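You operate a simulated robot arm through the tools that you are given. There is no shell and no other tool. Be economical: measure what you need, move in short steps, check, and stop when the job is done.

You run a simulated robot arm. Do the job below in one go: nothing can be reset, and whatever is moved stays where it is left.

Task
Wind the length on the job card by motor.
Fine: set the length dial, zero the counter and open the end clamp before the green button; shut the clamp once the winder stands still; the clear guard stays shut.

Only the result counts: the job must be done as asked and must still hold three seconds after the hand-in. Knocking over, shifting, dropping, spilling or breaking anything else fails it.

Robot
A 7-joint arm with a two-finger parallel gripper, fixed in place. Base frame: the origin is at the foot of the arm, x ahead of it, y to its left, z up. Lengths are in cm, angles in degrees, forces in N, time in s.
Its first joint turns from -66.0 to 66.0 degrees. Payload 2.4 kg.
The TCP is the grasp point between the finger pads, 3 cm short of the fingertips. In the tool frame z runs along the fingers and y along their closing line. Largest opening 9.4 cm; finger width 2.8, thickness 1; the body of the gripper, 5 by 9.6 cm, starts 5.5 cm behind the TCP.
Orientation is that of the tool frame in the base frame, as a unit quaternion [x, y, z, w]. With the fingers straight down and closing along the base's y, the tool's x points along the base's -x, its y along +y and its z along -z.

Tools
- The arm moves only by the tool step_arm. Its argument "steps" is a list of rows, each a list of 7 numbers: the shift along the tool's x, y, z in cm, then the turn, a rotation vector about the tool's x, y, z in degrees, then the gripper command, from -1 (fully open) to 1 (shut), values between in proportion. In form: [[tx, ty, tz, wx, wy, wz, gripper], ...]. A call has 1 to 8 rows; each row is the pose to reach, as a shift and turn from the pose commanded when the call began, along the tool's axes at that moment. A row lasts 0.2 s, in which the tool goes at most 5 cm and 8.6 degrees; a call with a longer step from one row to the next is refused whole, and so is a gripper value outside its range. Where a pose cannot be reached the arm comes as near as it can. A force on the tool above 90 N (or 10 N above the force at the start of the call, whichever is more), or a blocked arm, ends the call early, and 0.2 s more pass. Each finger travels about 15.3 cm/s and halts on what it meets, pressing with about 41 N; the grip force reading is that of the motor and also rises with nothing between the fingers. The clock runs only during rows and for 0.2 s after the last one: add rows that repeat a pose to give the fingers time. The reply holds the time, the measured pose of the TCP, the force on the tool along the base axes, the opening and the grip force, in the units named above and with some noise.
- Cameras (640 x 400 px; columns grow to the right, rows downward): "scene" is fixed at [1.1, 47.55, 141.84]; the picture's right is [-0.91, -0.41, 0.00], its down [-0.33, 0.73, -0.60] and it looks along [0.24, -0.55, -0.80] (base axes); focal length 214 px, centre (320, 200). "wrist" rides on the gripper at [-3.7, 0, -5.8] in the tool frame; the picture's right is [0.00, -1.00, 0.00], its down [0.97, 0.00, -0.24] and it looks along [0.24, 0.00, 0.97] (tool axes); focal length 218 px, centre (320, 200).
- capture(camera): a new picture of that camera. No time passes.
- measure_at(camera, pixels): for up to 12 pixels [column, row] of the newest picture of that camera ("zoom" is the newest enlarged one), the place [x, y, z] in the base frame of the surface seen there, good to about 0.2 cm. No time passes.
- enlarge(camera, box): a new picture of the part [left, top, right, bottom] of that camera's present view, enlarged. No time passes.
- finish_job(): hands the job in; it is judged then, once.

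Go step by step. Measure first, check grasps and placings, and put right what went wrong. The budget is 80 turns and 54 pictures, counting those below and the enlarged ones. Unless the task says otherwise, let go and move clear before handing in, and close with one line.

The tools are called after "Call:" as a command line: name --pt "numbers of a row" for each row, then --argument value for the rest, lists and objects as JSON in quotes. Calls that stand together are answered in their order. step_arm: Moves the arm, as the interface text tells. Its arguments: {"type":"object","properties":{"steps":{"type":"array"}},"required":["steps"]} The other tools are called the same way: capture (camera) takes a picture; measure_at (camera, pixels) gives the place of the surface under pixels of a picture; enlarge (camera, box) takes an enlarged picture of a part of a camera's view; finish_job () hands the job in.

At the start:

```text
t: 0.0
position: [38.51, -3.24, 131.36]
ee_rot: [0.0, 1.0, -0.001, 0.0]
force: [0.3, -0.1, 0.5]
finger_gap: 9.39
grasp_force: 0.1
```

scene: 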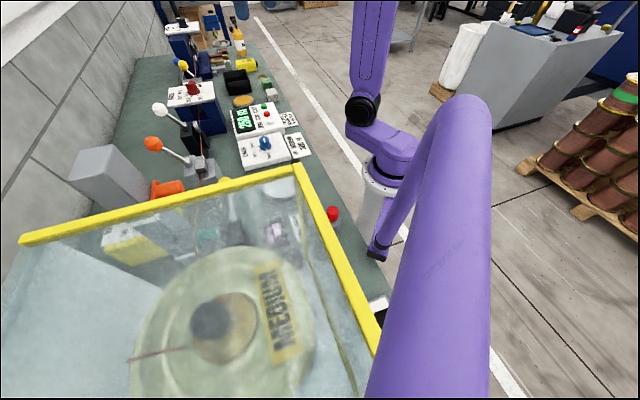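
wrist: 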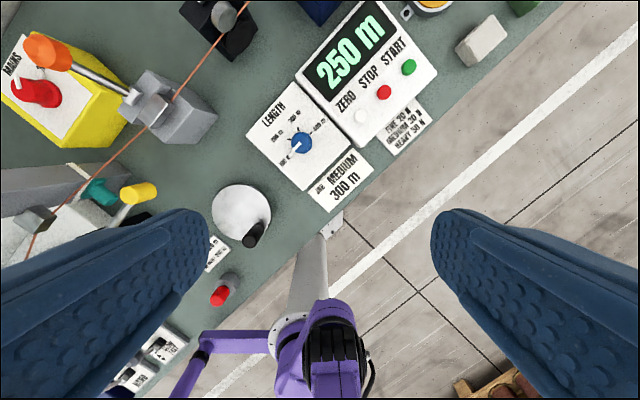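

The wrist view shows the length dial, the counter at 250 m with ZERO/STOP/START, and a job card reading MEDIUM 300 m. I will enlarge these to read details.

Call:
enlarge --camera "wrist" --box '[240, 0, 440, 220]'

Call:
enlarge --camera "wrist" --box '[0, 0, 260, 260]'

Call:
enlarge --camera "scene" --box '[120, 0, 360, 200]'

```text
1.82 times, centred on (340, 110) of wrist
```

zoom: 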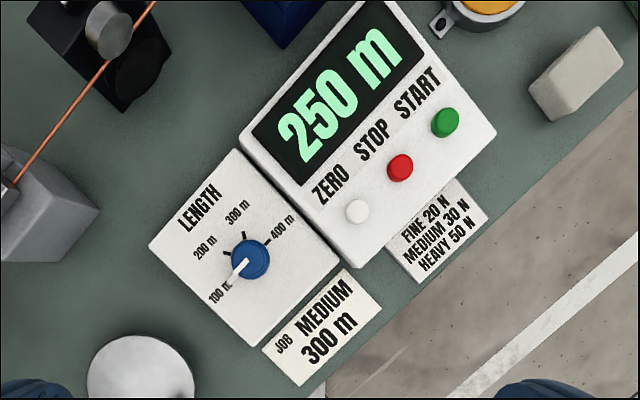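

```text
1.54 times, centred on (130, 130) of wrist
```

zoom: 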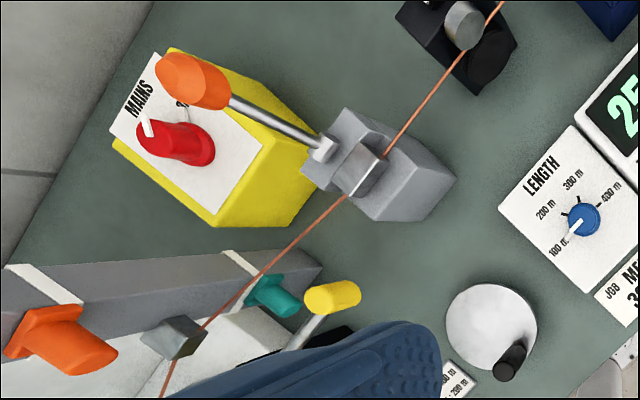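

```text
2.00 times, centred on (240, 100) of scene
```

zoom: 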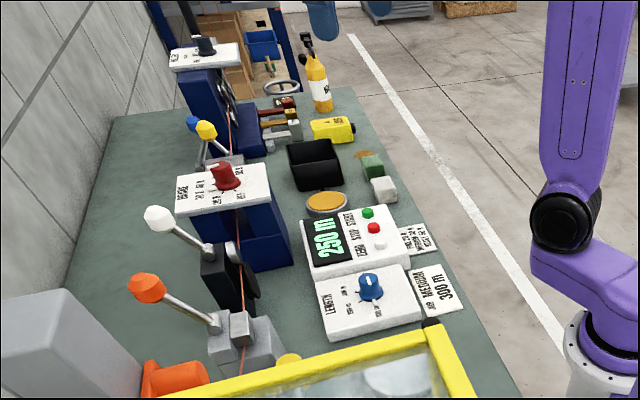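

The bench has several levers and knobs: a mains switch, an orange lever, a tension knob and a white lever. I'll measure key points, then move to look at the other parts.

Call:
measure_at --camera "wrist" --pixels '[[301, 144], [362, 116], [383, 92], [409, 67], [40, 50], [148, 105], [40, 92], [140, 193], [240, 210], [225, 15], [257, 233], [226, 290]]'

Call:
step_arm --pt "0 5 0 0 0 0 -1" --pt "0 10 0 0 0 0 -1" --pt "0 13 0 0 0 0 -1"

Call:
capture --camera "wrist"

```text
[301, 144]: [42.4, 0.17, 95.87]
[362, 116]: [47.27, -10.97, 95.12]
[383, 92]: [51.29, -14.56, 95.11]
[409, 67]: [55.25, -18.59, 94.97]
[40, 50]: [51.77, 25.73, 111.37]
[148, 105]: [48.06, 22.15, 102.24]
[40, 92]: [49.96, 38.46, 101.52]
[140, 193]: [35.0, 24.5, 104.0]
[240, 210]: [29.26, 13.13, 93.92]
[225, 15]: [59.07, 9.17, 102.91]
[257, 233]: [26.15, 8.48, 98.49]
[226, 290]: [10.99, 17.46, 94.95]
```

```text
t: 0.8
position: [38.64, 9.94, 131.31]
ee_rot: [0.001, 1.0, 0.0, 0.0]
force: [0.4, 0.5, 0.7]
finger_gap: 9.43
grasp_force: 0.1
```

```text
48 pictures are left
```

wrist: 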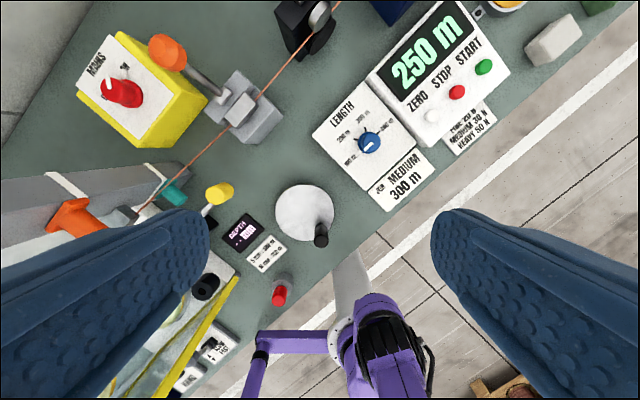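

The panel reads z≈95, below the stated surface of 96.5, so I'll check wrist against scene measurements and read the other signs.

Call:
measure_at --camera "wrist" --pixels '[[369, 143], [431, 115], [456, 92], [484, 67], [300, 160], [304, 206], [405, 185], [222, 193], [280, 297], [244, 232]]'

Call:
capture --camera "scene"

Call:
enlarge --camera "wrist" --box '[160, 170, 360, 310]'

Call:
measure_at --camera "scene" --pixels '[[264, 142], [268, 122], [266, 113], [264, 106], [300, 145], [330, 214], [153, 143], [160, 109], [191, 87], [180, 140]]'

```text
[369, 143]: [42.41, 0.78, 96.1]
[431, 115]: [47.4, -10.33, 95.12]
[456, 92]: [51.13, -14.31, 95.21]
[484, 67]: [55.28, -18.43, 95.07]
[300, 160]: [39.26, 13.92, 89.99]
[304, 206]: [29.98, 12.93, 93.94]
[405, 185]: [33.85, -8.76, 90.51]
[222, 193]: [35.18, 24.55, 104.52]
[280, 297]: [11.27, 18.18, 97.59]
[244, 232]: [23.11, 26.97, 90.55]
```

```text
47 pictures are left
```

scene: 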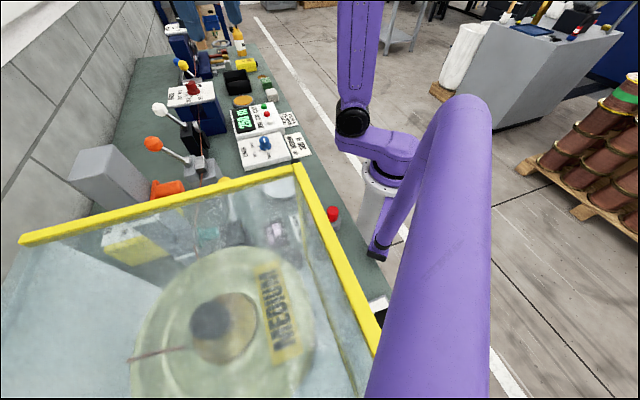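

```text
2.86 times, centred on (260, 240) of wrist
```

zoom: 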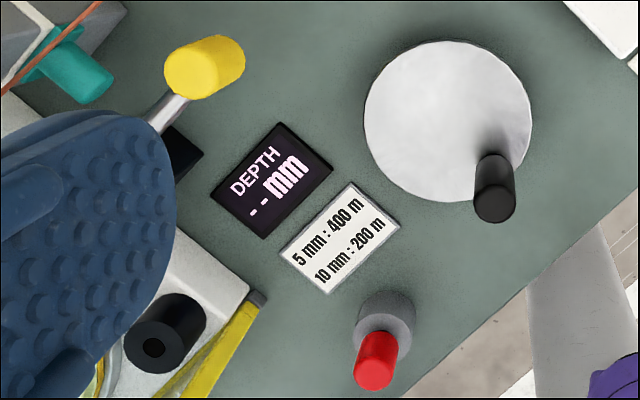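

```text
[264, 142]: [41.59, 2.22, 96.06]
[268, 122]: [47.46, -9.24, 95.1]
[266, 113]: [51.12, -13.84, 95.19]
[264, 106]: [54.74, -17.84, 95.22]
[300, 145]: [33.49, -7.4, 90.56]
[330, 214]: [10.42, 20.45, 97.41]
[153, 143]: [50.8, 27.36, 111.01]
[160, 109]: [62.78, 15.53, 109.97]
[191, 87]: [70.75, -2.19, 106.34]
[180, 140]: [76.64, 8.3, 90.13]
```

The surface is really at about z=90. I need to read the MAINS switch, the tension panel and the far levers, so I'll tilt the wrist camera forward.

Call:
step_arm --pt "0 -4 0 0 -8 0 -1" --pt "0 -8 0 0 -16 0 -1" --pt "0 -10 0 0 -24 0 -1" --pt "0 -10 0 0 -32 0 -1" --pt "0 -10 0 0 -40 0 -1"

Call:
capture --camera "wrist"

```text
t: 2.0
position: [38.45, -0.21, 131.44]
ee_rot: [-0.001, 0.939, 0.001, 0.343]
force: [-0.8, 1.1, -0.1]
finger_gap: 9.39
grasp_force: 0.1
```

```text
45 pictures are left
```

wrist: 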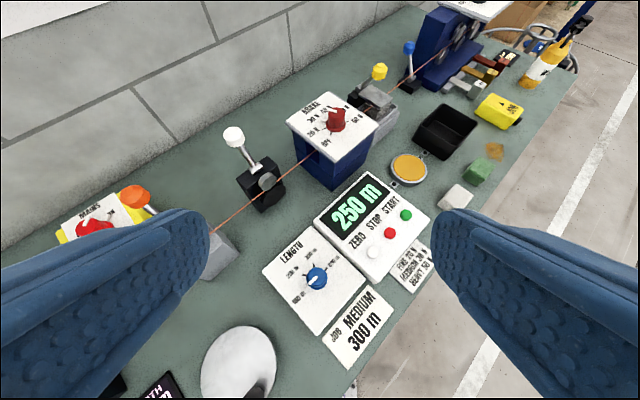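

Call:
enlarge --camera "wrist" --box '[200, 70, 400, 220]'

Call:
enlarge --camera "wrist" --box '[360, 0, 580, 150]'

Call:
enlarge --camera "wrist" --box '[40, 170, 240, 300]'

Call:
measure_at --camera "wrist" --pixels '[[234, 136], [250, 165], [265, 180], [337, 118], [379, 71], [375, 95], [409, 46], [408, 80], [137, 196], [95, 228], [316, 279], [260, 200]]'

```text
2.67 times, centred on (300, 145) of wrist
```

zoom: 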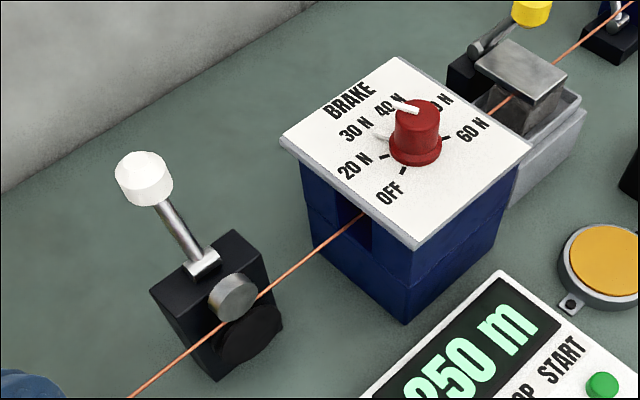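

```text
2.67 times, centred on (470, 75) of wrist
```

zoom: 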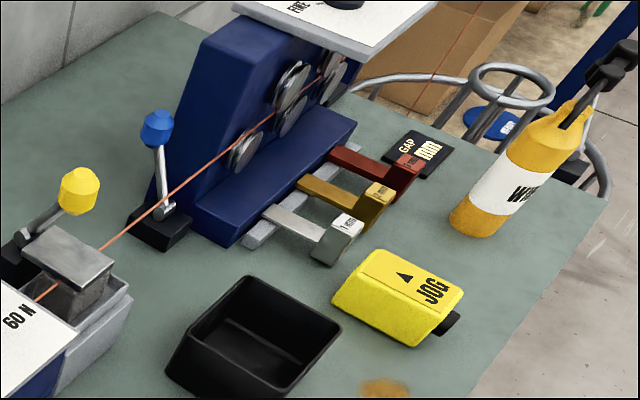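

```text
3.08 times, centred on (140, 235) of wrist
```

zoom: 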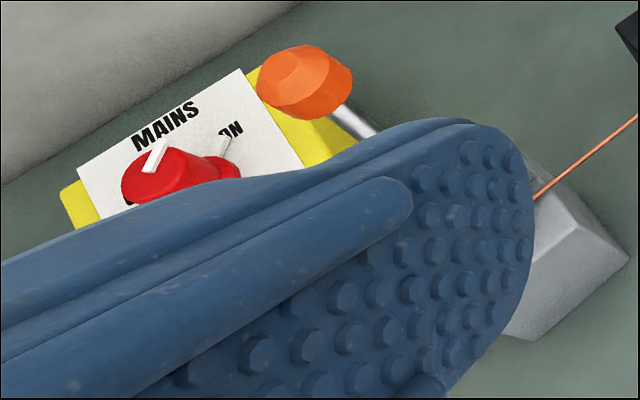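

```text
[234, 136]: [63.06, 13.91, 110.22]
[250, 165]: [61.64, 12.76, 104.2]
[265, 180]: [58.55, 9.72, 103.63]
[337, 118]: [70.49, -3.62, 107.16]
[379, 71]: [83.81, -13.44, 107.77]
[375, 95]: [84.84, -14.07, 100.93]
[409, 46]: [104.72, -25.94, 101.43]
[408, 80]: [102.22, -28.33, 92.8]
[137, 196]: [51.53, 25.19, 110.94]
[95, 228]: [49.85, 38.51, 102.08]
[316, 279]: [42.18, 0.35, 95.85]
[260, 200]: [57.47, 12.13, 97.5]
```

The BRAKE knob points near 30/40 N, and MAINS has to be seen from closer. I'll measure the guard frame, then move left to look at MAINS and the orange lever.

Call:
measure_at --camera "scene" --pixels '[[295, 170], [370, 340], [30, 238], [165, 203], [230, 205], [115, 165]]'

Call:
step_arm --pt "0 4.5 0 0 0 0 -1" --pt "0 9 0 0 0 0 -1" --pt "0 13.5 0 0 0 0 -1" --pt "0 18 0 0 0 0 -1" --pt "0 22.5 0 0 0 0 -1" --pt "0 25 0 0 0 0 -1"

Call:
capture --camera "wrist"

```text
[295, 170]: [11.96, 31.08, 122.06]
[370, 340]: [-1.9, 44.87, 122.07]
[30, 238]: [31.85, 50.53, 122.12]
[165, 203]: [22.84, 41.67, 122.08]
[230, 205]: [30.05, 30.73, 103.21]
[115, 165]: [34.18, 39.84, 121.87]
```

```text
t: 3.4
position: [38.56, 24.87, 131.44]
ee_rot: [0.0, 0.94, 0.0, 0.342]
force: [0.1, 0.5, 0.6]
finger_gap: 9.4
grasp_force: 0.1
```

```text
41 pictures are left
```

wrist: 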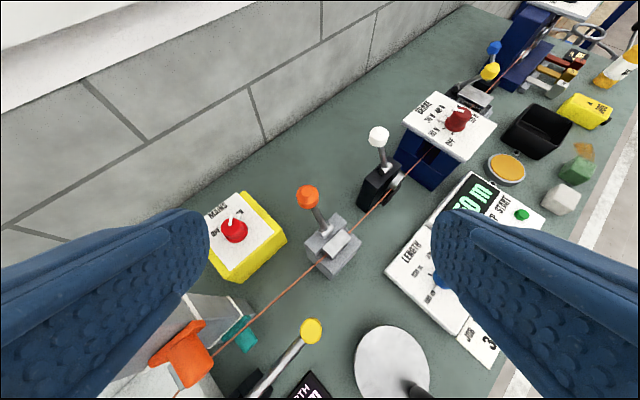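

Call:
enlarge --camera "wrist" --box '[190, 170, 370, 290]'

Call:
enlarge --camera "wrist" --box '[350, 70, 510, 200]'

Call:
enlarge --camera "wrist" --box '[140, 280, 440, 400]'

```text
3.33 times, centred on (280, 230) of wrist
```

zoom: 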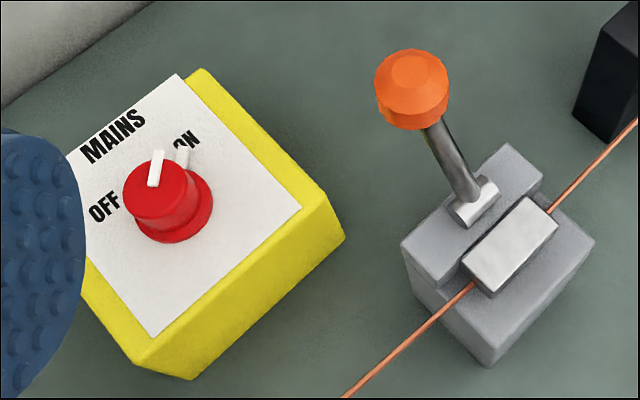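

```text
3.08 times, centred on (430, 135) of wrist
```

zoom: 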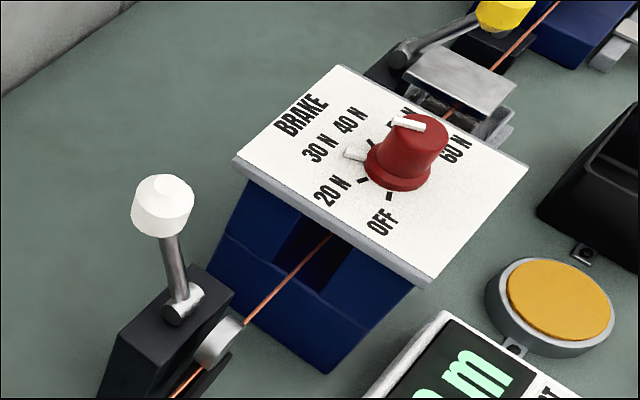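

```text
2.13 times, centred on (290, 340) of wrist
```

zoom: 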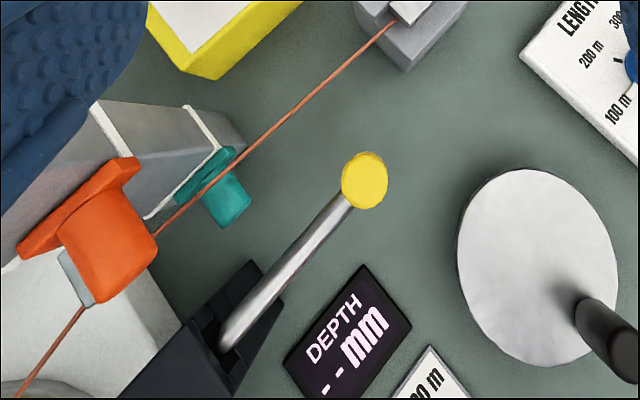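

MAINS points to ON and BRAKE's flag is at 30 N, which is right for MEDIUM. The orange-levered grey jaw on the wire looks like the end clamp. Next I'll go over the length dial, upright, to view it closely.

Call:
step_arm --pt "1.0 -3.5 2.1 0 5.7 0 -1" --pt "2.1 -7 4.2 0 11.4 0 -1" --pt "3.2 -10.5 6.3 0 17.1 0 -1" --pt "4.3 -14 8.4 0 22.8 0 -1" --pt "5.3 -17.5 10.5 0 28.5 0 -1" --pt "6.4 -21 12.6 0 34.2 0 -1" --pt "7.45 -24.4 14.64 0 40 0 -1"

Call:
capture --camera "wrist"

```text
t: 5.0
position: [42.29, 0.33, 115.32]
ee_rot: [0.0, 1.0, 0.0, 0.0]
force: [0.3, 0.0, 0.2]
finger_gap: 9.38
grasp_force: 0.0
```

```text
37 pictures are left
```

wrist: 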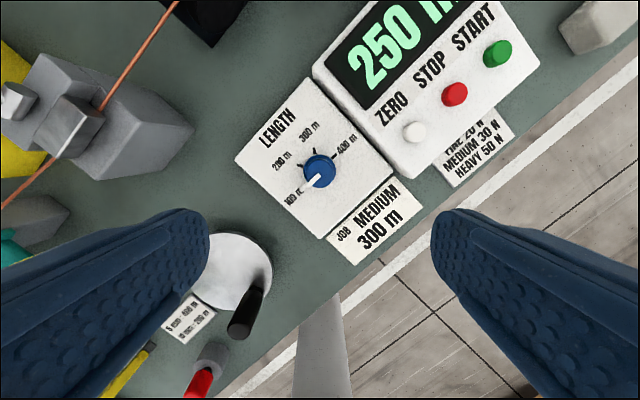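

Call:
enlarge --camera "wrist" --box '[250, 100, 390, 230]'

```text
3.08 times, centred on (320, 165) of wrist
```

zoom: 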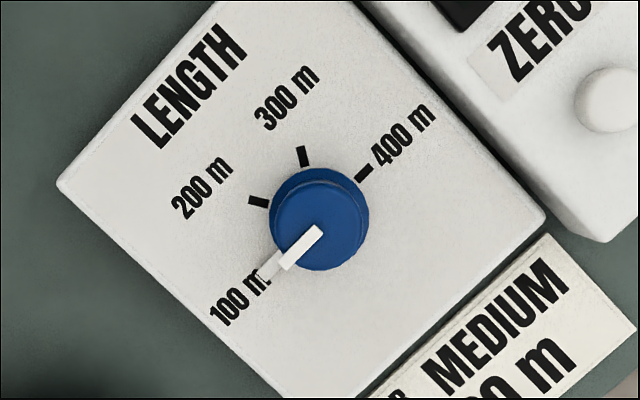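

Call:
measure_at --camera "zoom" --pixels '[[320, 215], [304, 155], [258, 202], [364, 172], [265, 272], [318, 228], [288, 262], [400, 250], [345, 200], [300, 195], [590, 100]]'

```text
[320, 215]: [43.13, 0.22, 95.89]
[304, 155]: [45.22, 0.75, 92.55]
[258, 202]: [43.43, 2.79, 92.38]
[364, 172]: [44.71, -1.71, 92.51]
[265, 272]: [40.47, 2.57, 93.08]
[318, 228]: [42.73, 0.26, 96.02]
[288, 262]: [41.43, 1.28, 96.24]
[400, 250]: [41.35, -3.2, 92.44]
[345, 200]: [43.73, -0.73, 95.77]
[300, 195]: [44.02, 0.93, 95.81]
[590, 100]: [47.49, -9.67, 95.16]
```

Ticks fit a circle centred at (42.37, 0.06). The pointer is at 127° and 300 m is at about 13.6°, so I need +113° about tool z. I'll pre-rotate the wrist −90° while descending a bit.

Call:
step_arm --pt "0 0 1 0 0 -8.5 -0.3" --pt "0 -0.1 2 0 0 -17 -0.3" --pt "0 -0.2 3 0 0 -25.5 -0.3" --pt "0 -0.27 4 0 0 -34 -0.3" --pt "-0.08 -0.27 5 0 0 -42.5 -0.3" --pt "-0.08 -0.27 6 0 0 -51 -0.3" --pt "-0.08 -0.27 7 0 0 -59.5 -0.3" --pt "-0.08 -0.27 8 0 0 -68 -0.3"

Call:
step_arm --pt "0 0 1 0 0 -8.5 -0.3" --pt "0 0 2 0 0 -17 -0.3" --pt "0 0 3 0 0 -22 -0.3"

Call:
capture --camera "wrist"

```text
t: 6.8
position: [42.18, 0.2, 107.31]
ee_rot: [-0.56, 0.828, 0.0, 0.0]
force: [0.9, 0.5, 0.2]
finger_gap: 6.12
grasp_force: 0.2
```

```text
t: 7.6
position: [42.28, 0.0, 104.27]
ee_rot: [0.707, -0.707, 0.0, 0.0]
force: [0.6, -0.8, -0.1]
finger_gap: 6.11
grasp_force: 0.1
```

```text
35 pictures are left
```

wrist: 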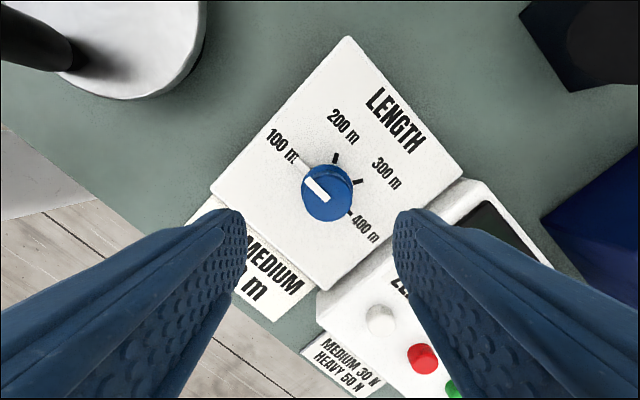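

The fingers straddle the blue knob cleanly. I'm descending so the tips sit around z=94, then closing.

Call:
step_arm --pt "0 0 3 0 0 0 -0.3" --pt "0 0 5.5 0 0 0 -0.3" --pt "0 0 7.2 0 0 0 -0.3" --pt "0 0 7.2 0 0 0 0.2" --pt "0 0 7.2 0 0 0 0.5" --pt "0 0 7.2 0 0 0 0.6"

Call:
capture --camera "wrist"

```text
t: 9.0
position: [42.69, 0.04, 97.17]
ee_rot: [-0.707, 0.707, -0.005, 0.006]
force: [27.7, -1.3, -4.9]
finger_gap: 3.44
grasp_force: 13.4
```

```text
34 pictures are left
```

wrist: 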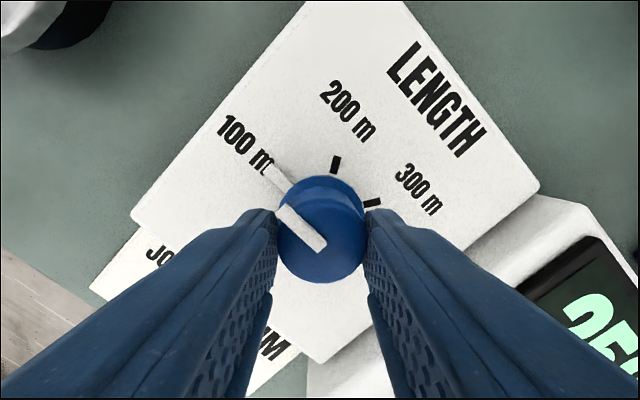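

The knob is gripped (gap 3.44) but pushing +27 N in x, so its centre is about 0.4 cm further in x. I'll recentre and check the force.

Call:
step_arm --pt "0 -0.4 0 0 0 0 0.6" --pt "0 -0.4 0 0 0 0 0.8"

```text
t: 9.6
position: [42.74, -0.0, 97.15]
ee_rot: [-0.707, 0.708, -0.002, 0.001]
force: [9.0, -3.2, 26.4]
finger_gap: 3.31
grasp_force: 45.1
```

The lateral force has dropped. I'm now turning clockwise, the first 68°.

Call:
step_arm --pt "0 -0.45 0 0 0 8.5 0.8" --pt "0 -0.45 0 0 0 17 0.8" --pt "0 -0.45 0 0 0 25.5 0.8" --pt "0 -0.45 0 0 0 34 0.8" --pt "0 -0.45 0 0 0 42.5 0.8" --pt "0 -0.45 0 0 0 51 0.8" --pt "0 -0.45 0 0 0 59.5 0.8" --pt "0 -0.45 0 0 0 68 0.8"

Call:
capture --camera "wrist"

```text
t: 11.4
position: [42.7, 0.22, 96.94]
ee_rot: [-0.19, 0.982, 0.001, -0.008]
force: [-27.8, 15.5, 0.0]
finger_gap: 3.28
grasp_force: 45.2
```

```text
33 pictures are left
```

wrist: 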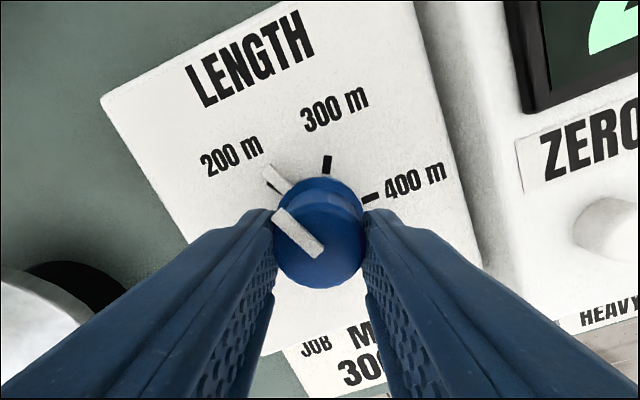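

The knob follows and is just past 200 m. I'm relieving the side force and turning the remaining ~45°.

Call:
step_arm --pt "0.25 0.32 0 0 0 0 0.8" --pt "0.25 0.32 0 0 0 8.5 0.8" --pt "0.25 0.32 0 0 0 17 0.8" --pt "0.25 0.32 0 0 0 25.5 0.8" --pt "0.25 0.32 0 0 0 34 0.8" --pt "0.25 0.32 0 0 0 42.5 0.8" --pt "0.25 0.32 0 0 0 45 0.8"

Call:
capture --camera "wrist"

```text
t: 13.0
position: [42.64, 0.44, 97.04]
ee_rot: [0.2, 0.98, 0.0, -0.002]
force: [-10.2, 15.0, -20.5]
finger_gap: 3.3
grasp_force: 44.7
```

```text
32 pictures are left
```

wrist: 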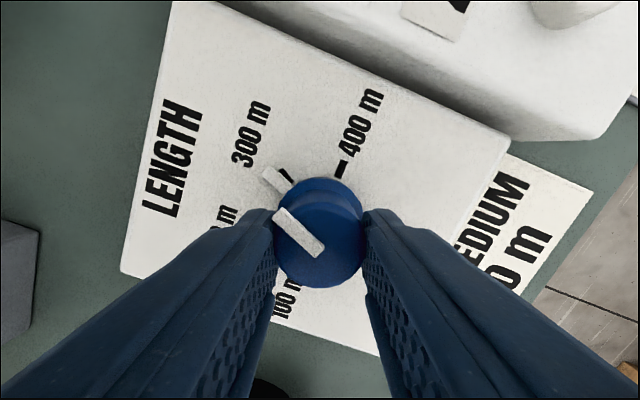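

The flag sits about 9° short of the 300 m tick. I'll turn a bit more and then look.

Call:
step_arm --pt "0 0.15 0 0 0 5 0.8" --pt "0 0.15 0 0 0 10 0.8" --pt "0 0.15 0 0 0 10 0.8"

Call:
step_arm --pt "0 0 0 0 0 0 0.2" --pt "0 0 0 0 0 0 -0.2" --pt "0 0 -3 0 0 0 -0.2" --pt "0 0 -7 0 0 0 -0.2"

Call:
enlarge --camera "wrist" --box '[220, 100, 420, 280]'

```text
t: 13.8
position: [42.68, 0.46, 97.06]
ee_rot: [0.285, 0.959, 0.0, -0.003]
force: [-13.9, 10.2, -18.6]
finger_gap: 3.3
grasp_force: 45.0
```

```text
t: 14.8
position: [42.81, 0.5, 104.24]
ee_rot: [0.284, 0.959, 0.001, 0.0]
force: [-0.6, 0.2, -0.3]
finger_gap: 5.61
grasp_force: 0.0
```

```text
2.22 times, centred on (320, 190) of wrist
```

zoom: 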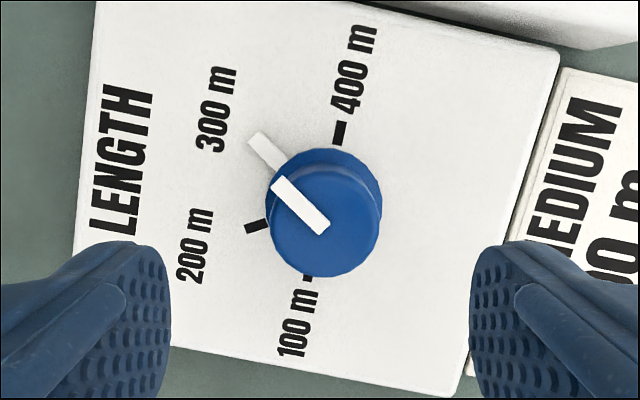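

The pointer now lies over the 300 m tick. Next I'll move above the white ZERO button with fingers shut and check from there.

Call:
step_arm --pt "-3.2 -2.2 0 0 0 0 0.3" --pt "-6.4 -4.4 0 0 0 0 1" --pt "-9.65 -6.61 0 0 0 0 1" --pt "-9.65 -6.61 0 0 0 0 1"

Call:
capture --camera "wrist"

```text
t: 15.8
position: [47.35, -10.35, 104.23]
ee_rot: [0.284, 0.959, 0.0, 0.0]
force: [0.6, 0.2, 0.2]
finger_gap: 0.01
grasp_force: 32.7
```

```text
30 pictures are left
```

wrist: 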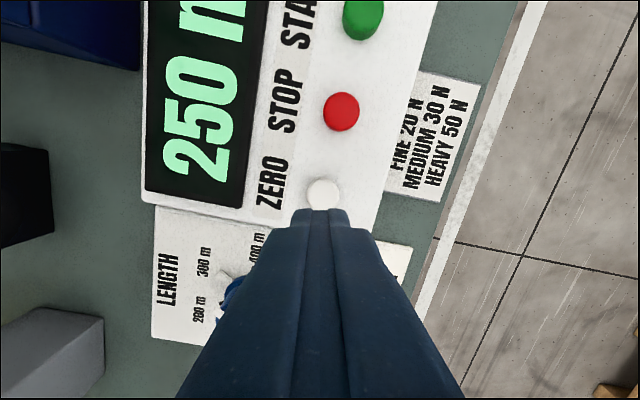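

Call:
measure_at --camera "wrist" --pixels '[[323, 192], [323, 182], [310, 192], [336, 192], [341, 112], [363, 18], [200, 195]]'

```text
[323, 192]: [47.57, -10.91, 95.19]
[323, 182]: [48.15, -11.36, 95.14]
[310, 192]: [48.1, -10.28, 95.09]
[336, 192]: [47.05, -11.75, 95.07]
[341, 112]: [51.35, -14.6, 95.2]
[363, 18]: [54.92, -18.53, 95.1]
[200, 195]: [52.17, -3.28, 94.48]
```

ZERO's centre is at about (47.5, −10.85), top z 95.15. I'll nudge over and press down gently.

Call:
step_arm --pt "-0.4 -0.34 3 0 0 0 1" --pt "-0.4 -0.34 5 0 0 0 1" --pt "-0.4 -0.34 5.8 0 0 0 1" --pt "-0.4 -0.34 6.3 0 0 0 1" --pt "-0.4 -0.34 6.7 0 0 0 1" --pt "-0.4 -0.34 6.7 0 0 0 1"

Call:
step_arm --pt "0 0 -3 0 0 0 1" --pt "0 0 -6 0 0 0 1"

Call:
capture --camera "wrist"

```text
t: 17.2
position: [47.47, -10.76, 97.56]
ee_rot: [0.284, 0.959, 0.0, 0.001]
force: [-1.3, 1.2, 12.1]
finger_gap: 0.01
grasp_force: 33.5
```

```text
t: 17.8
position: [47.4, -10.83, 103.37]
ee_rot: [0.285, 0.959, 0.0, 0.0]
force: [-0.1, -0.9, 0.1]
finger_gap: 0.0
grasp_force: 32.8
```

```text
29 pictures are left
```

wrist: 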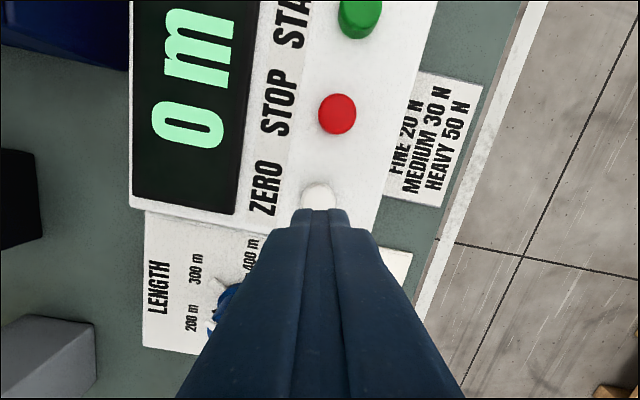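

The counter reads 0 m. Now I'll rise and go over to inspect the orange clamp closely, aligning the wrist with the wire.

Call:
step_arm --pt "0 0 -4.5 0 0 -8 1" --pt "1.5 1.5 -8.5 0 0 -16 1" --pt "4 4 -11.5 0 0 -24 0" --pt "7 7 -14 0 0 -32 -1" --pt "10 10 -15.5 0 0 -40 -1" --pt "13 13 -16.6 0 0 -48 -1" --pt "16 16 -16.6 0 0 -56 -1" --pt "18 17.9 -16.6 0 0 -64 -1"

Call:
step_arm --pt "0 0 0 0 0 -7 -1" --pt "0 0 0 0 0 -14 -1"

Call:
capture --camera "wrist"

```text
t: 19.6
position: [42.09, 13.95, 119.95]
ee_rot: [-0.267, 0.964, 0.0, -0.001]
force: [0.0, -0.7, -0.6]
finger_gap: 9.38
grasp_force: 0.1
```

```text
t: 20.2
position: [42.08, 13.96, 119.98]
ee_rot: [-0.384, 0.924, 0.0, 0.0]
force: [0.1, 0.4, -0.2]
finger_gap: 9.41
grasp_force: 0.0
```

```text
28 pictures are left
```

wrist: 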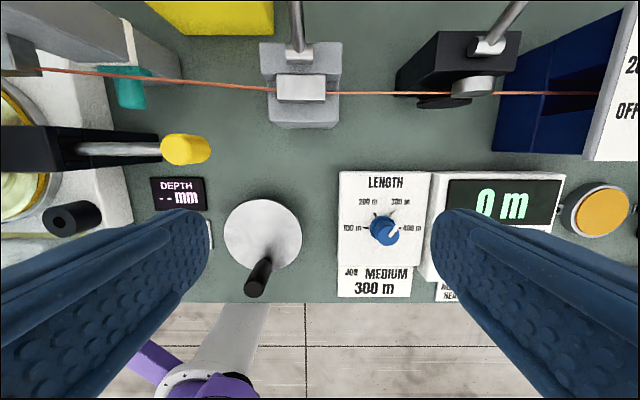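

Now the view is aligned with the bench. I want to double check the dial and the clamp.

Call:
enlarge --camera "wrist" --box '[330, 165, 440, 300]'

Call:
enlarge --camera "wrist" --box '[220, 0, 540, 140]'

Call:
measure_at --camera "wrist" --pixels '[[300, 88], [298, 50], [297, 15], [300, 115], [488, 45], [518, 5], [475, 88], [250, 89]]'

```text
2.96 times, centred on (385, 232) of wrist
```

zoom: 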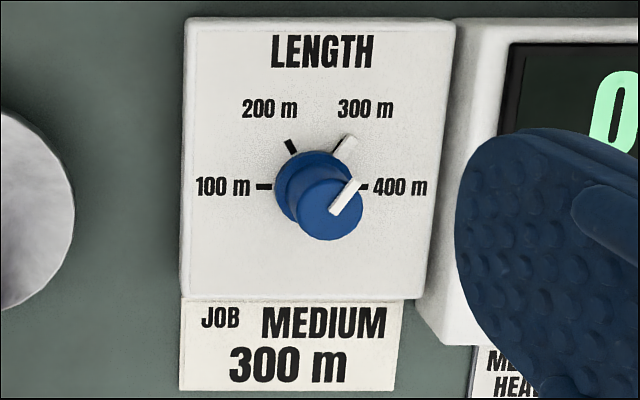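

```text
2.00 times, centred on (380, 70) of wrist
```

zoom: 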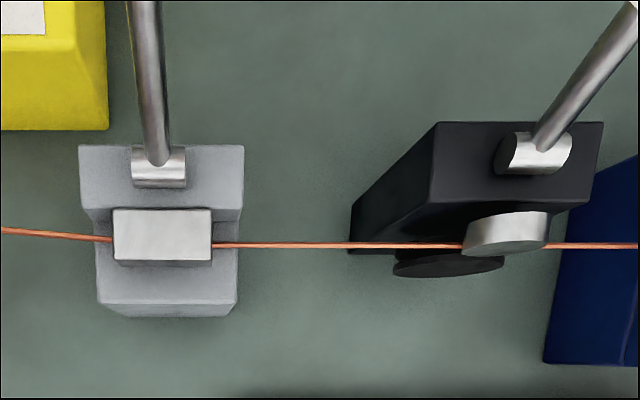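

```text
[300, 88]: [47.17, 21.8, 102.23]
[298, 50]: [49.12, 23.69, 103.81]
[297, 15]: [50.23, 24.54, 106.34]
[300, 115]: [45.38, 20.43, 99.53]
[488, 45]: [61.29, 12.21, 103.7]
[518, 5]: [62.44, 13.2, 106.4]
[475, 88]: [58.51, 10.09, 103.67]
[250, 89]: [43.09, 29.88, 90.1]
```

The dial's flag direction matches 300 m. Now I check whether the jaw is pressed on the wire, using the scene camera.

Call:
enlarge --camera "scene" --box '[130, 90, 250, 190]'

```text
4.00 times, centred on (190, 140) of scene
```

zoom: 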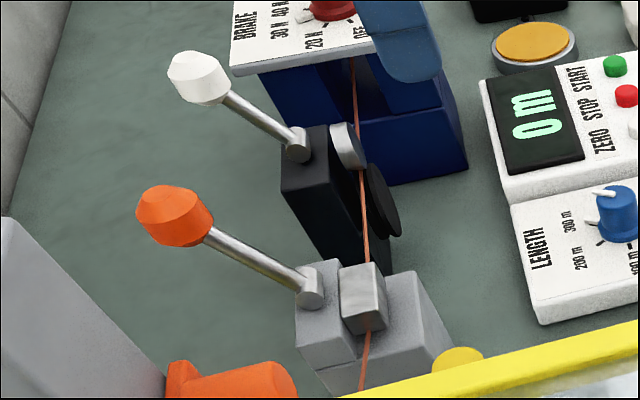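

The jaw's state is unclear from here. I'll move over the orange knob at about (51.6, 26.2) for grasping.

Call:
step_arm --pt "-4 0.5 0 0 0 0 -1" --pt "-8 1 0 0 0 0 -1" --pt "-12 1.5 0 0 0 0 -1" --pt "-15.3 1.9 0 0 0 0 -1"

Call:
capture --camera "wrist"

```text
t: 21.2
position: [51.61, 26.09, 120.12]
ee_rot: [-0.382, 0.924, 0.0, 0.0]
force: [0.5, 0.3, 0.4]
finger_gap: 9.39
grasp_force: 0.1
```

```text
24 pictures are left
```

wrist: 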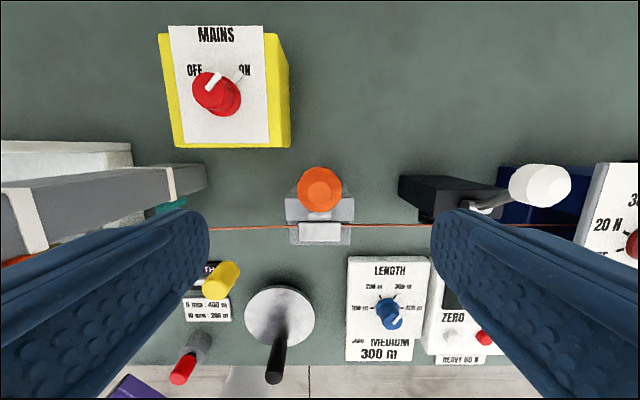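

Call:
enlarge --camera "wrist" --box '[150, 20, 300, 150]'

Call:
measure_at --camera "wrist" --pixels '[[320, 190], [320, 172], [320, 205], [302, 190], [338, 190], [285, 190]]'

```text
3.08 times, centred on (225, 85) of wrist
```

zoom: 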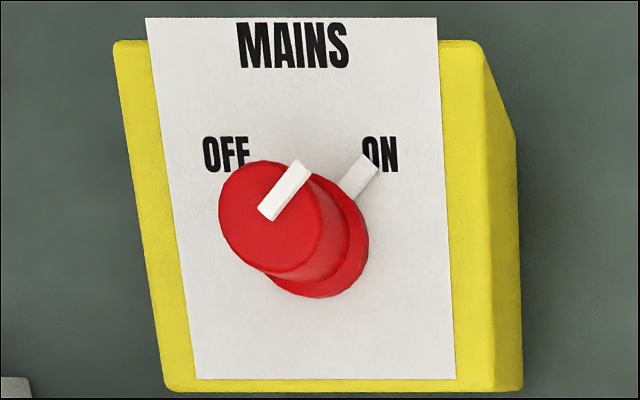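

```text
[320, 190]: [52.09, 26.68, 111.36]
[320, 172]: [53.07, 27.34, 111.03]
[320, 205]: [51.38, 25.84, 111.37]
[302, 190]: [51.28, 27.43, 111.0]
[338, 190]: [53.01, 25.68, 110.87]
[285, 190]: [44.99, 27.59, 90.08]
```

MAINS is ON. The knob centre is at about (52.1, 26.6, 110), so I'm descending and closing on it.

Call:
step_arm --pt "-0.7 0 4 0 0 0 -1" --pt "-0.7 0 8 0 0 0 -1" --pt "-0.7 0 10 0 0 0 -0.5" --pt "-0.7 0 10 0 0 0 0" --pt "-0.7 0 10 0 0 0 0.5" --pt "-0.7 0 10 0 0 0 0.6"

```text
t: 22.6
position: [52.06, 26.66, 110.0]
ee_rot: [-0.383, 0.924, 0.0, -0.001]
force: [-1.9, 0.2, -2.4]
finger_gap: 3.13
grasp_force: 45.4
```

Gripped with little side force. I'll try swinging it a little toward the operator along its arc and read the force.

Call:
step_arm --pt "0.6 0 -0.35 0 0 0 0.6" --pt "1.2 0 -0.6 0 0 0 0.6"

```text
t: 23.2
position: [51.42, 25.77, 110.64]
ee_rot: [-0.382, 0.924, 0.0, 0.0]
force: [9.8, 8.8, -10.2]
finger_gap: 3.17
grasp_force: 45.1
```

It follows with moderate resistance, so I'll continue the arc to vertical.

Call:
step_arm --pt "0.8 0 -0.3 0 0 0 0.6" --pt "1.6 0 -0.5 0 0 0 0.6" --pt "2.4 0 -0.65 0 0 0 0.6" --pt "3.1 0 -0.7 0 0 0 0.6"

Call:
capture --camera "wrist"

```text
t: 24.2
position: [49.14, 23.67, 111.31]
ee_rot: [-0.384, 0.923, 0.001, 0.005]
force: [10.8, 13.8, 12.2]
finger_gap: 3.17
grasp_force: 45.3
```

```text
22 pictures are left
```

wrist: 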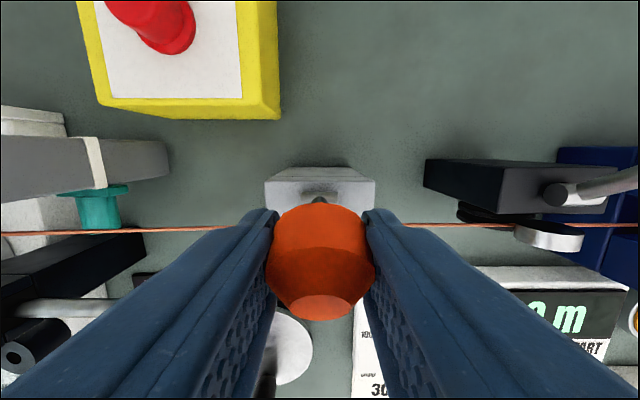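

The lever is now upright and still moving. I'm continuing over to the operator side in small steps.

Call:
step_arm --pt "0.9 0 0.1 0 0 0 0.6" --pt "1.8 0 0.3 0 0 0 0.6" --pt "2.6 0 0.55 0 0 0 0.6" --pt "3.4 0 0.9 0 0 0 0.6"

Call:
enlarge --camera "scene" --box '[130, 90, 250, 190]'

```text
t: 25.2
position: [46.74, 21.28, 110.65]
ee_rot: [-0.384, 0.924, 0.0, 0.004]
force: [-2.6, 10.2, 32.8]
finger_gap: 3.17
grasp_force: 44.6
```

```text
4.00 times, centred on (190, 140) of scene
```

zoom: 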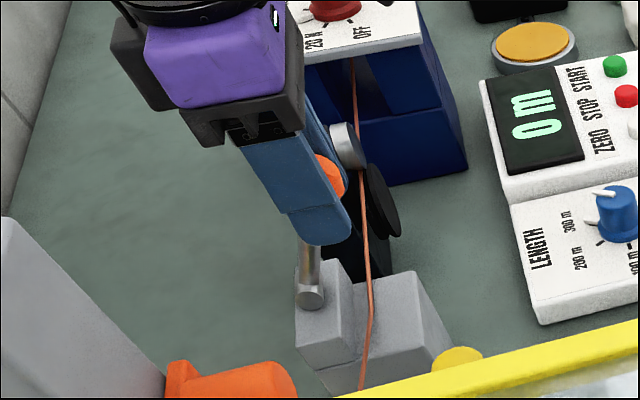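

The jaw has left the wire, so pulling toward the operator opens the clamp. I'll continue toward the end stop.

Call:
step_arm --pt "0.7 0 0.1 0 0 0 0.6" --pt "1.4 0 0.4 0 0 0 0.6" --pt "2.1 0 0.8 0 0 0 0.6"

Call:
enlarge --camera "scene" --box '[130, 90, 250, 190]'

```text
t: 26.0
position: [46.05, 20.64, 110.3]
ee_rot: [-0.385, 0.923, 0.003, 0.024]
force: [37.7, 46.5, 39.8]
finger_gap: 3.18
grasp_force: 45.0
```

```text
4.00 times, centred on (190, 140) of scene
```

zoom: 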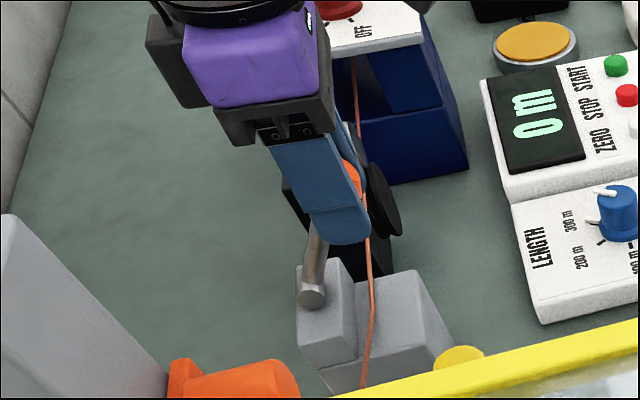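

The end stop is reached (force has jumped). I'm relaxing the push, releasing and rising.

Call:
step_arm --pt "-0.9 0 -0.3 0 0 0 0.6" --pt "-0.9 0 -0.3 0 0 0 0" --pt "-0.9 0 -0.3 0 0 0 -0.6" --pt "-0.9 0 -0.3 0 0 0 -0.8" --pt "-0.9 0 -4 0 0 0 -0.8" --pt "-0.9 0 -8.5 0 0 0 -0.8"

Call:
capture --camera "wrist"

Call:
enlarge --camera "scene" --box '[130, 90, 250, 190]'

```text
t: 27.4
position: [45.94, 20.24, 118.17]
ee_rot: [-0.383, 0.924, 0.0, 0.0]
force: [-0.3, -0.4, 0.8]
finger_gap: 8.46
grasp_force: 0.1
```

```text
19 pictures are left
```

wrist: 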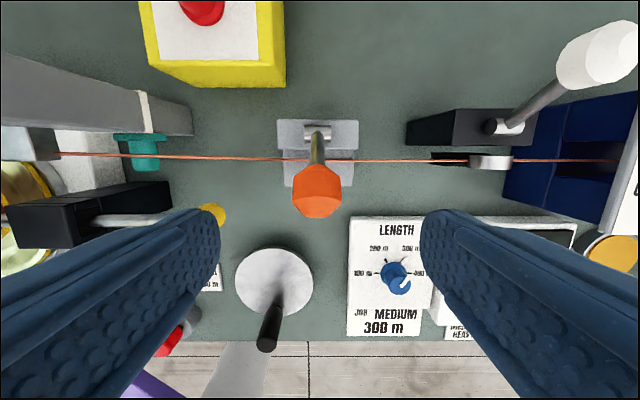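

```text
4.00 times, centred on (190, 140) of scene
```

zoom: 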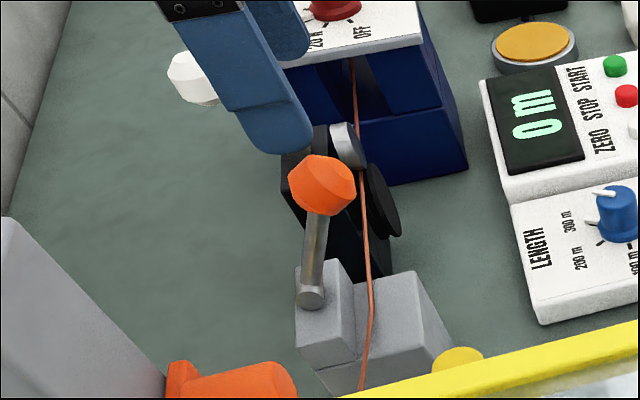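

The clamp stays open and the counter reads 0. Now to the green START button at about (55.15, −18.6).

Call:
step_arm --pt "2.4 -3.9 0 0 0 0 0" --pt "4.8 -7.8 0 0 0 0 1" --pt "7.2 -11.7 0 0 0 0 1" --pt "9.6 -15.6 0 0 0 0 1" --pt "12 -19.5 0 0 0 0 1" --pt "14.4 -23.4 0 0 0 0 1" --pt "16.8 -27.3 0 0 0 0 1" --pt "19.2 -31.1 0 0 0 0 1"

Call:
step_arm --pt "1.76 -2.87 3 0 0 0 1" --pt "1.76 -2.87 7.5 0 0 0 1" --pt "1.76 -2.87 12 0 0 0 1" --pt "1.76 -2.87 15 0 0 0 1"

Call:
capture --camera "wrist"

```text
t: 29.2
position: [54.18, -15.41, 118.03]
ee_rot: [-0.382, 0.924, 0.0, 0.001]
force: [0.8, 0.4, -0.5]
finger_gap: 0.01
grasp_force: 32.7
```

```text
t: 30.2
position: [55.0, -18.71, 103.08]
ee_rot: [-0.382, 0.924, -0.001, 0.0]
force: [-0.1, 0.2, 0.2]
finger_gap: 0.02
grasp_force: 33.0
```

```text
17 pictures are left
```

wrist: 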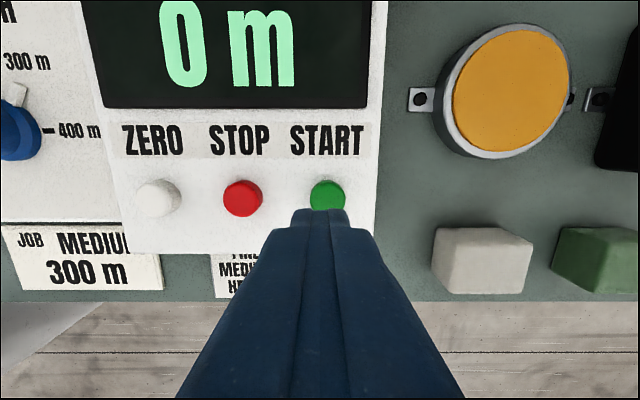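

Call:
measure_at --camera "wrist" --pixels '[[327, 198], [327, 188], [315, 198], [340, 198]]'

```text
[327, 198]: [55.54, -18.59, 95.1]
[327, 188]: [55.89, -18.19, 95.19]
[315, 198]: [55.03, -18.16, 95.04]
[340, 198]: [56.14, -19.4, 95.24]
```

The green centre is at (55.5, −18.7). I'll press it now, then lift.

Call:
step_arm --pt "-0.35 -0.35 3 0 0 0 1" --pt "-0.35 -0.35 4.5 0 0 0 1" --pt "-0.35 -0.35 5.2 0 0 0 1" --pt "-0.35 -0.35 5.6 0 0 0 1" --pt "-0.35 -0.35 3 0 0 0 1" --pt "-0.35 -0.35 0 0 0 0 1"

Call:
capture --camera "wrist"

```text
t: 31.6
position: [55.55, -18.52, 103.07]
ee_rot: [-0.382, 0.924, 0.0, 0.001]
force: [-0.3, -0.4, -0.3]
finger_gap: 0.0
grasp_force: 32.9
```

```text
16 pictures are left
```

wrist: 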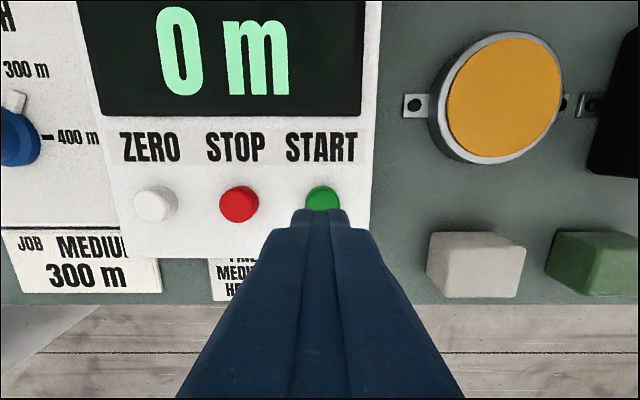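

The display is still 0 m. I'll wait a second to see whether it started.

Call:
step_arm --pt "0 0 0 0 0 0 1" --pt "0 0 0 0 0 0 1" --pt "0 0 0 0 0 0 1" --pt "0 0 0 0 0 0 1"

Call:
capture --camera "wrist"

```text
t: 32.6
position: [55.57, -18.58, 103.17]
ee_rot: [-0.383, 0.924, 0.0, 0.0]
force: [-0.7, 0.5, -0.3]
finger_gap: 0.0
grasp_force: 33.0
```

```text
15 pictures are left
```

wrist: 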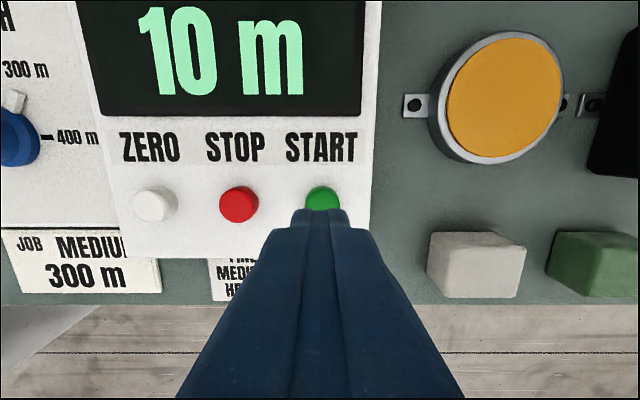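

It's running: 10 m. While it winds, I'll lift and go back above the open clamp lever and wait there.

Call:
step_arm --pt "0 0 -4.5 0 0 0 1" --pt "0 0 -9 0 0 0 1" --pt "0 0 -13 0 0 0 1" --pt "-1.5 2.5 -16 0 0 0 1" --pt "-4 6.5 -17 0 0 0 1" --pt "-6.4 10.5 -17 0 0 0 1" --pt "-8.8 14.5 -17 0 0 0 1" --pt "-11.2 18.5 -17 0 0 0 1"

Call:
step_arm --pt "-2.4 4 0 0 0 0 0" --pt "-4.8 8 0 0 0 0 -0.8" --pt "-7.2 12 0 0 0 0 -0.8" --pt "-9.7 15.9 0 0 0 0 -0.8" --pt "-9.7 15.9 0 0 0 0 -0.8" --pt "-9.7 15.9 0 0 0 0 -0.8" --pt "-9.7 15.9 0 0 0 0 -0.8" --pt "-9.7 15.9 0 0 0 0 -0.8"

Call:
enlarge --camera "scene" --box '[130, 90, 290, 210]'

```text
t: 34.4
position: [50.37, 2.53, 120.18]
ee_rot: [-0.383, 0.924, 0.0, 0.0]
force: [-0.2, -0.3, -0.4]
finger_gap: 0.0
grasp_force: 33.3
```

```text
t: 36.2
position: [45.99, 20.59, 119.98]
ee_rot: [-0.382, 0.924, 0.001, 0.0]
force: [0.1, -0.1, 0.5]
finger_gap: 8.46
grasp_force: 0.0
```

```text
3.33 times, centred on (210, 150) of scene
```

zoom: 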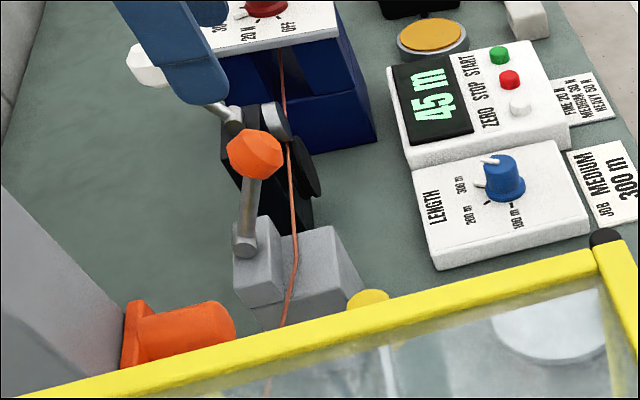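

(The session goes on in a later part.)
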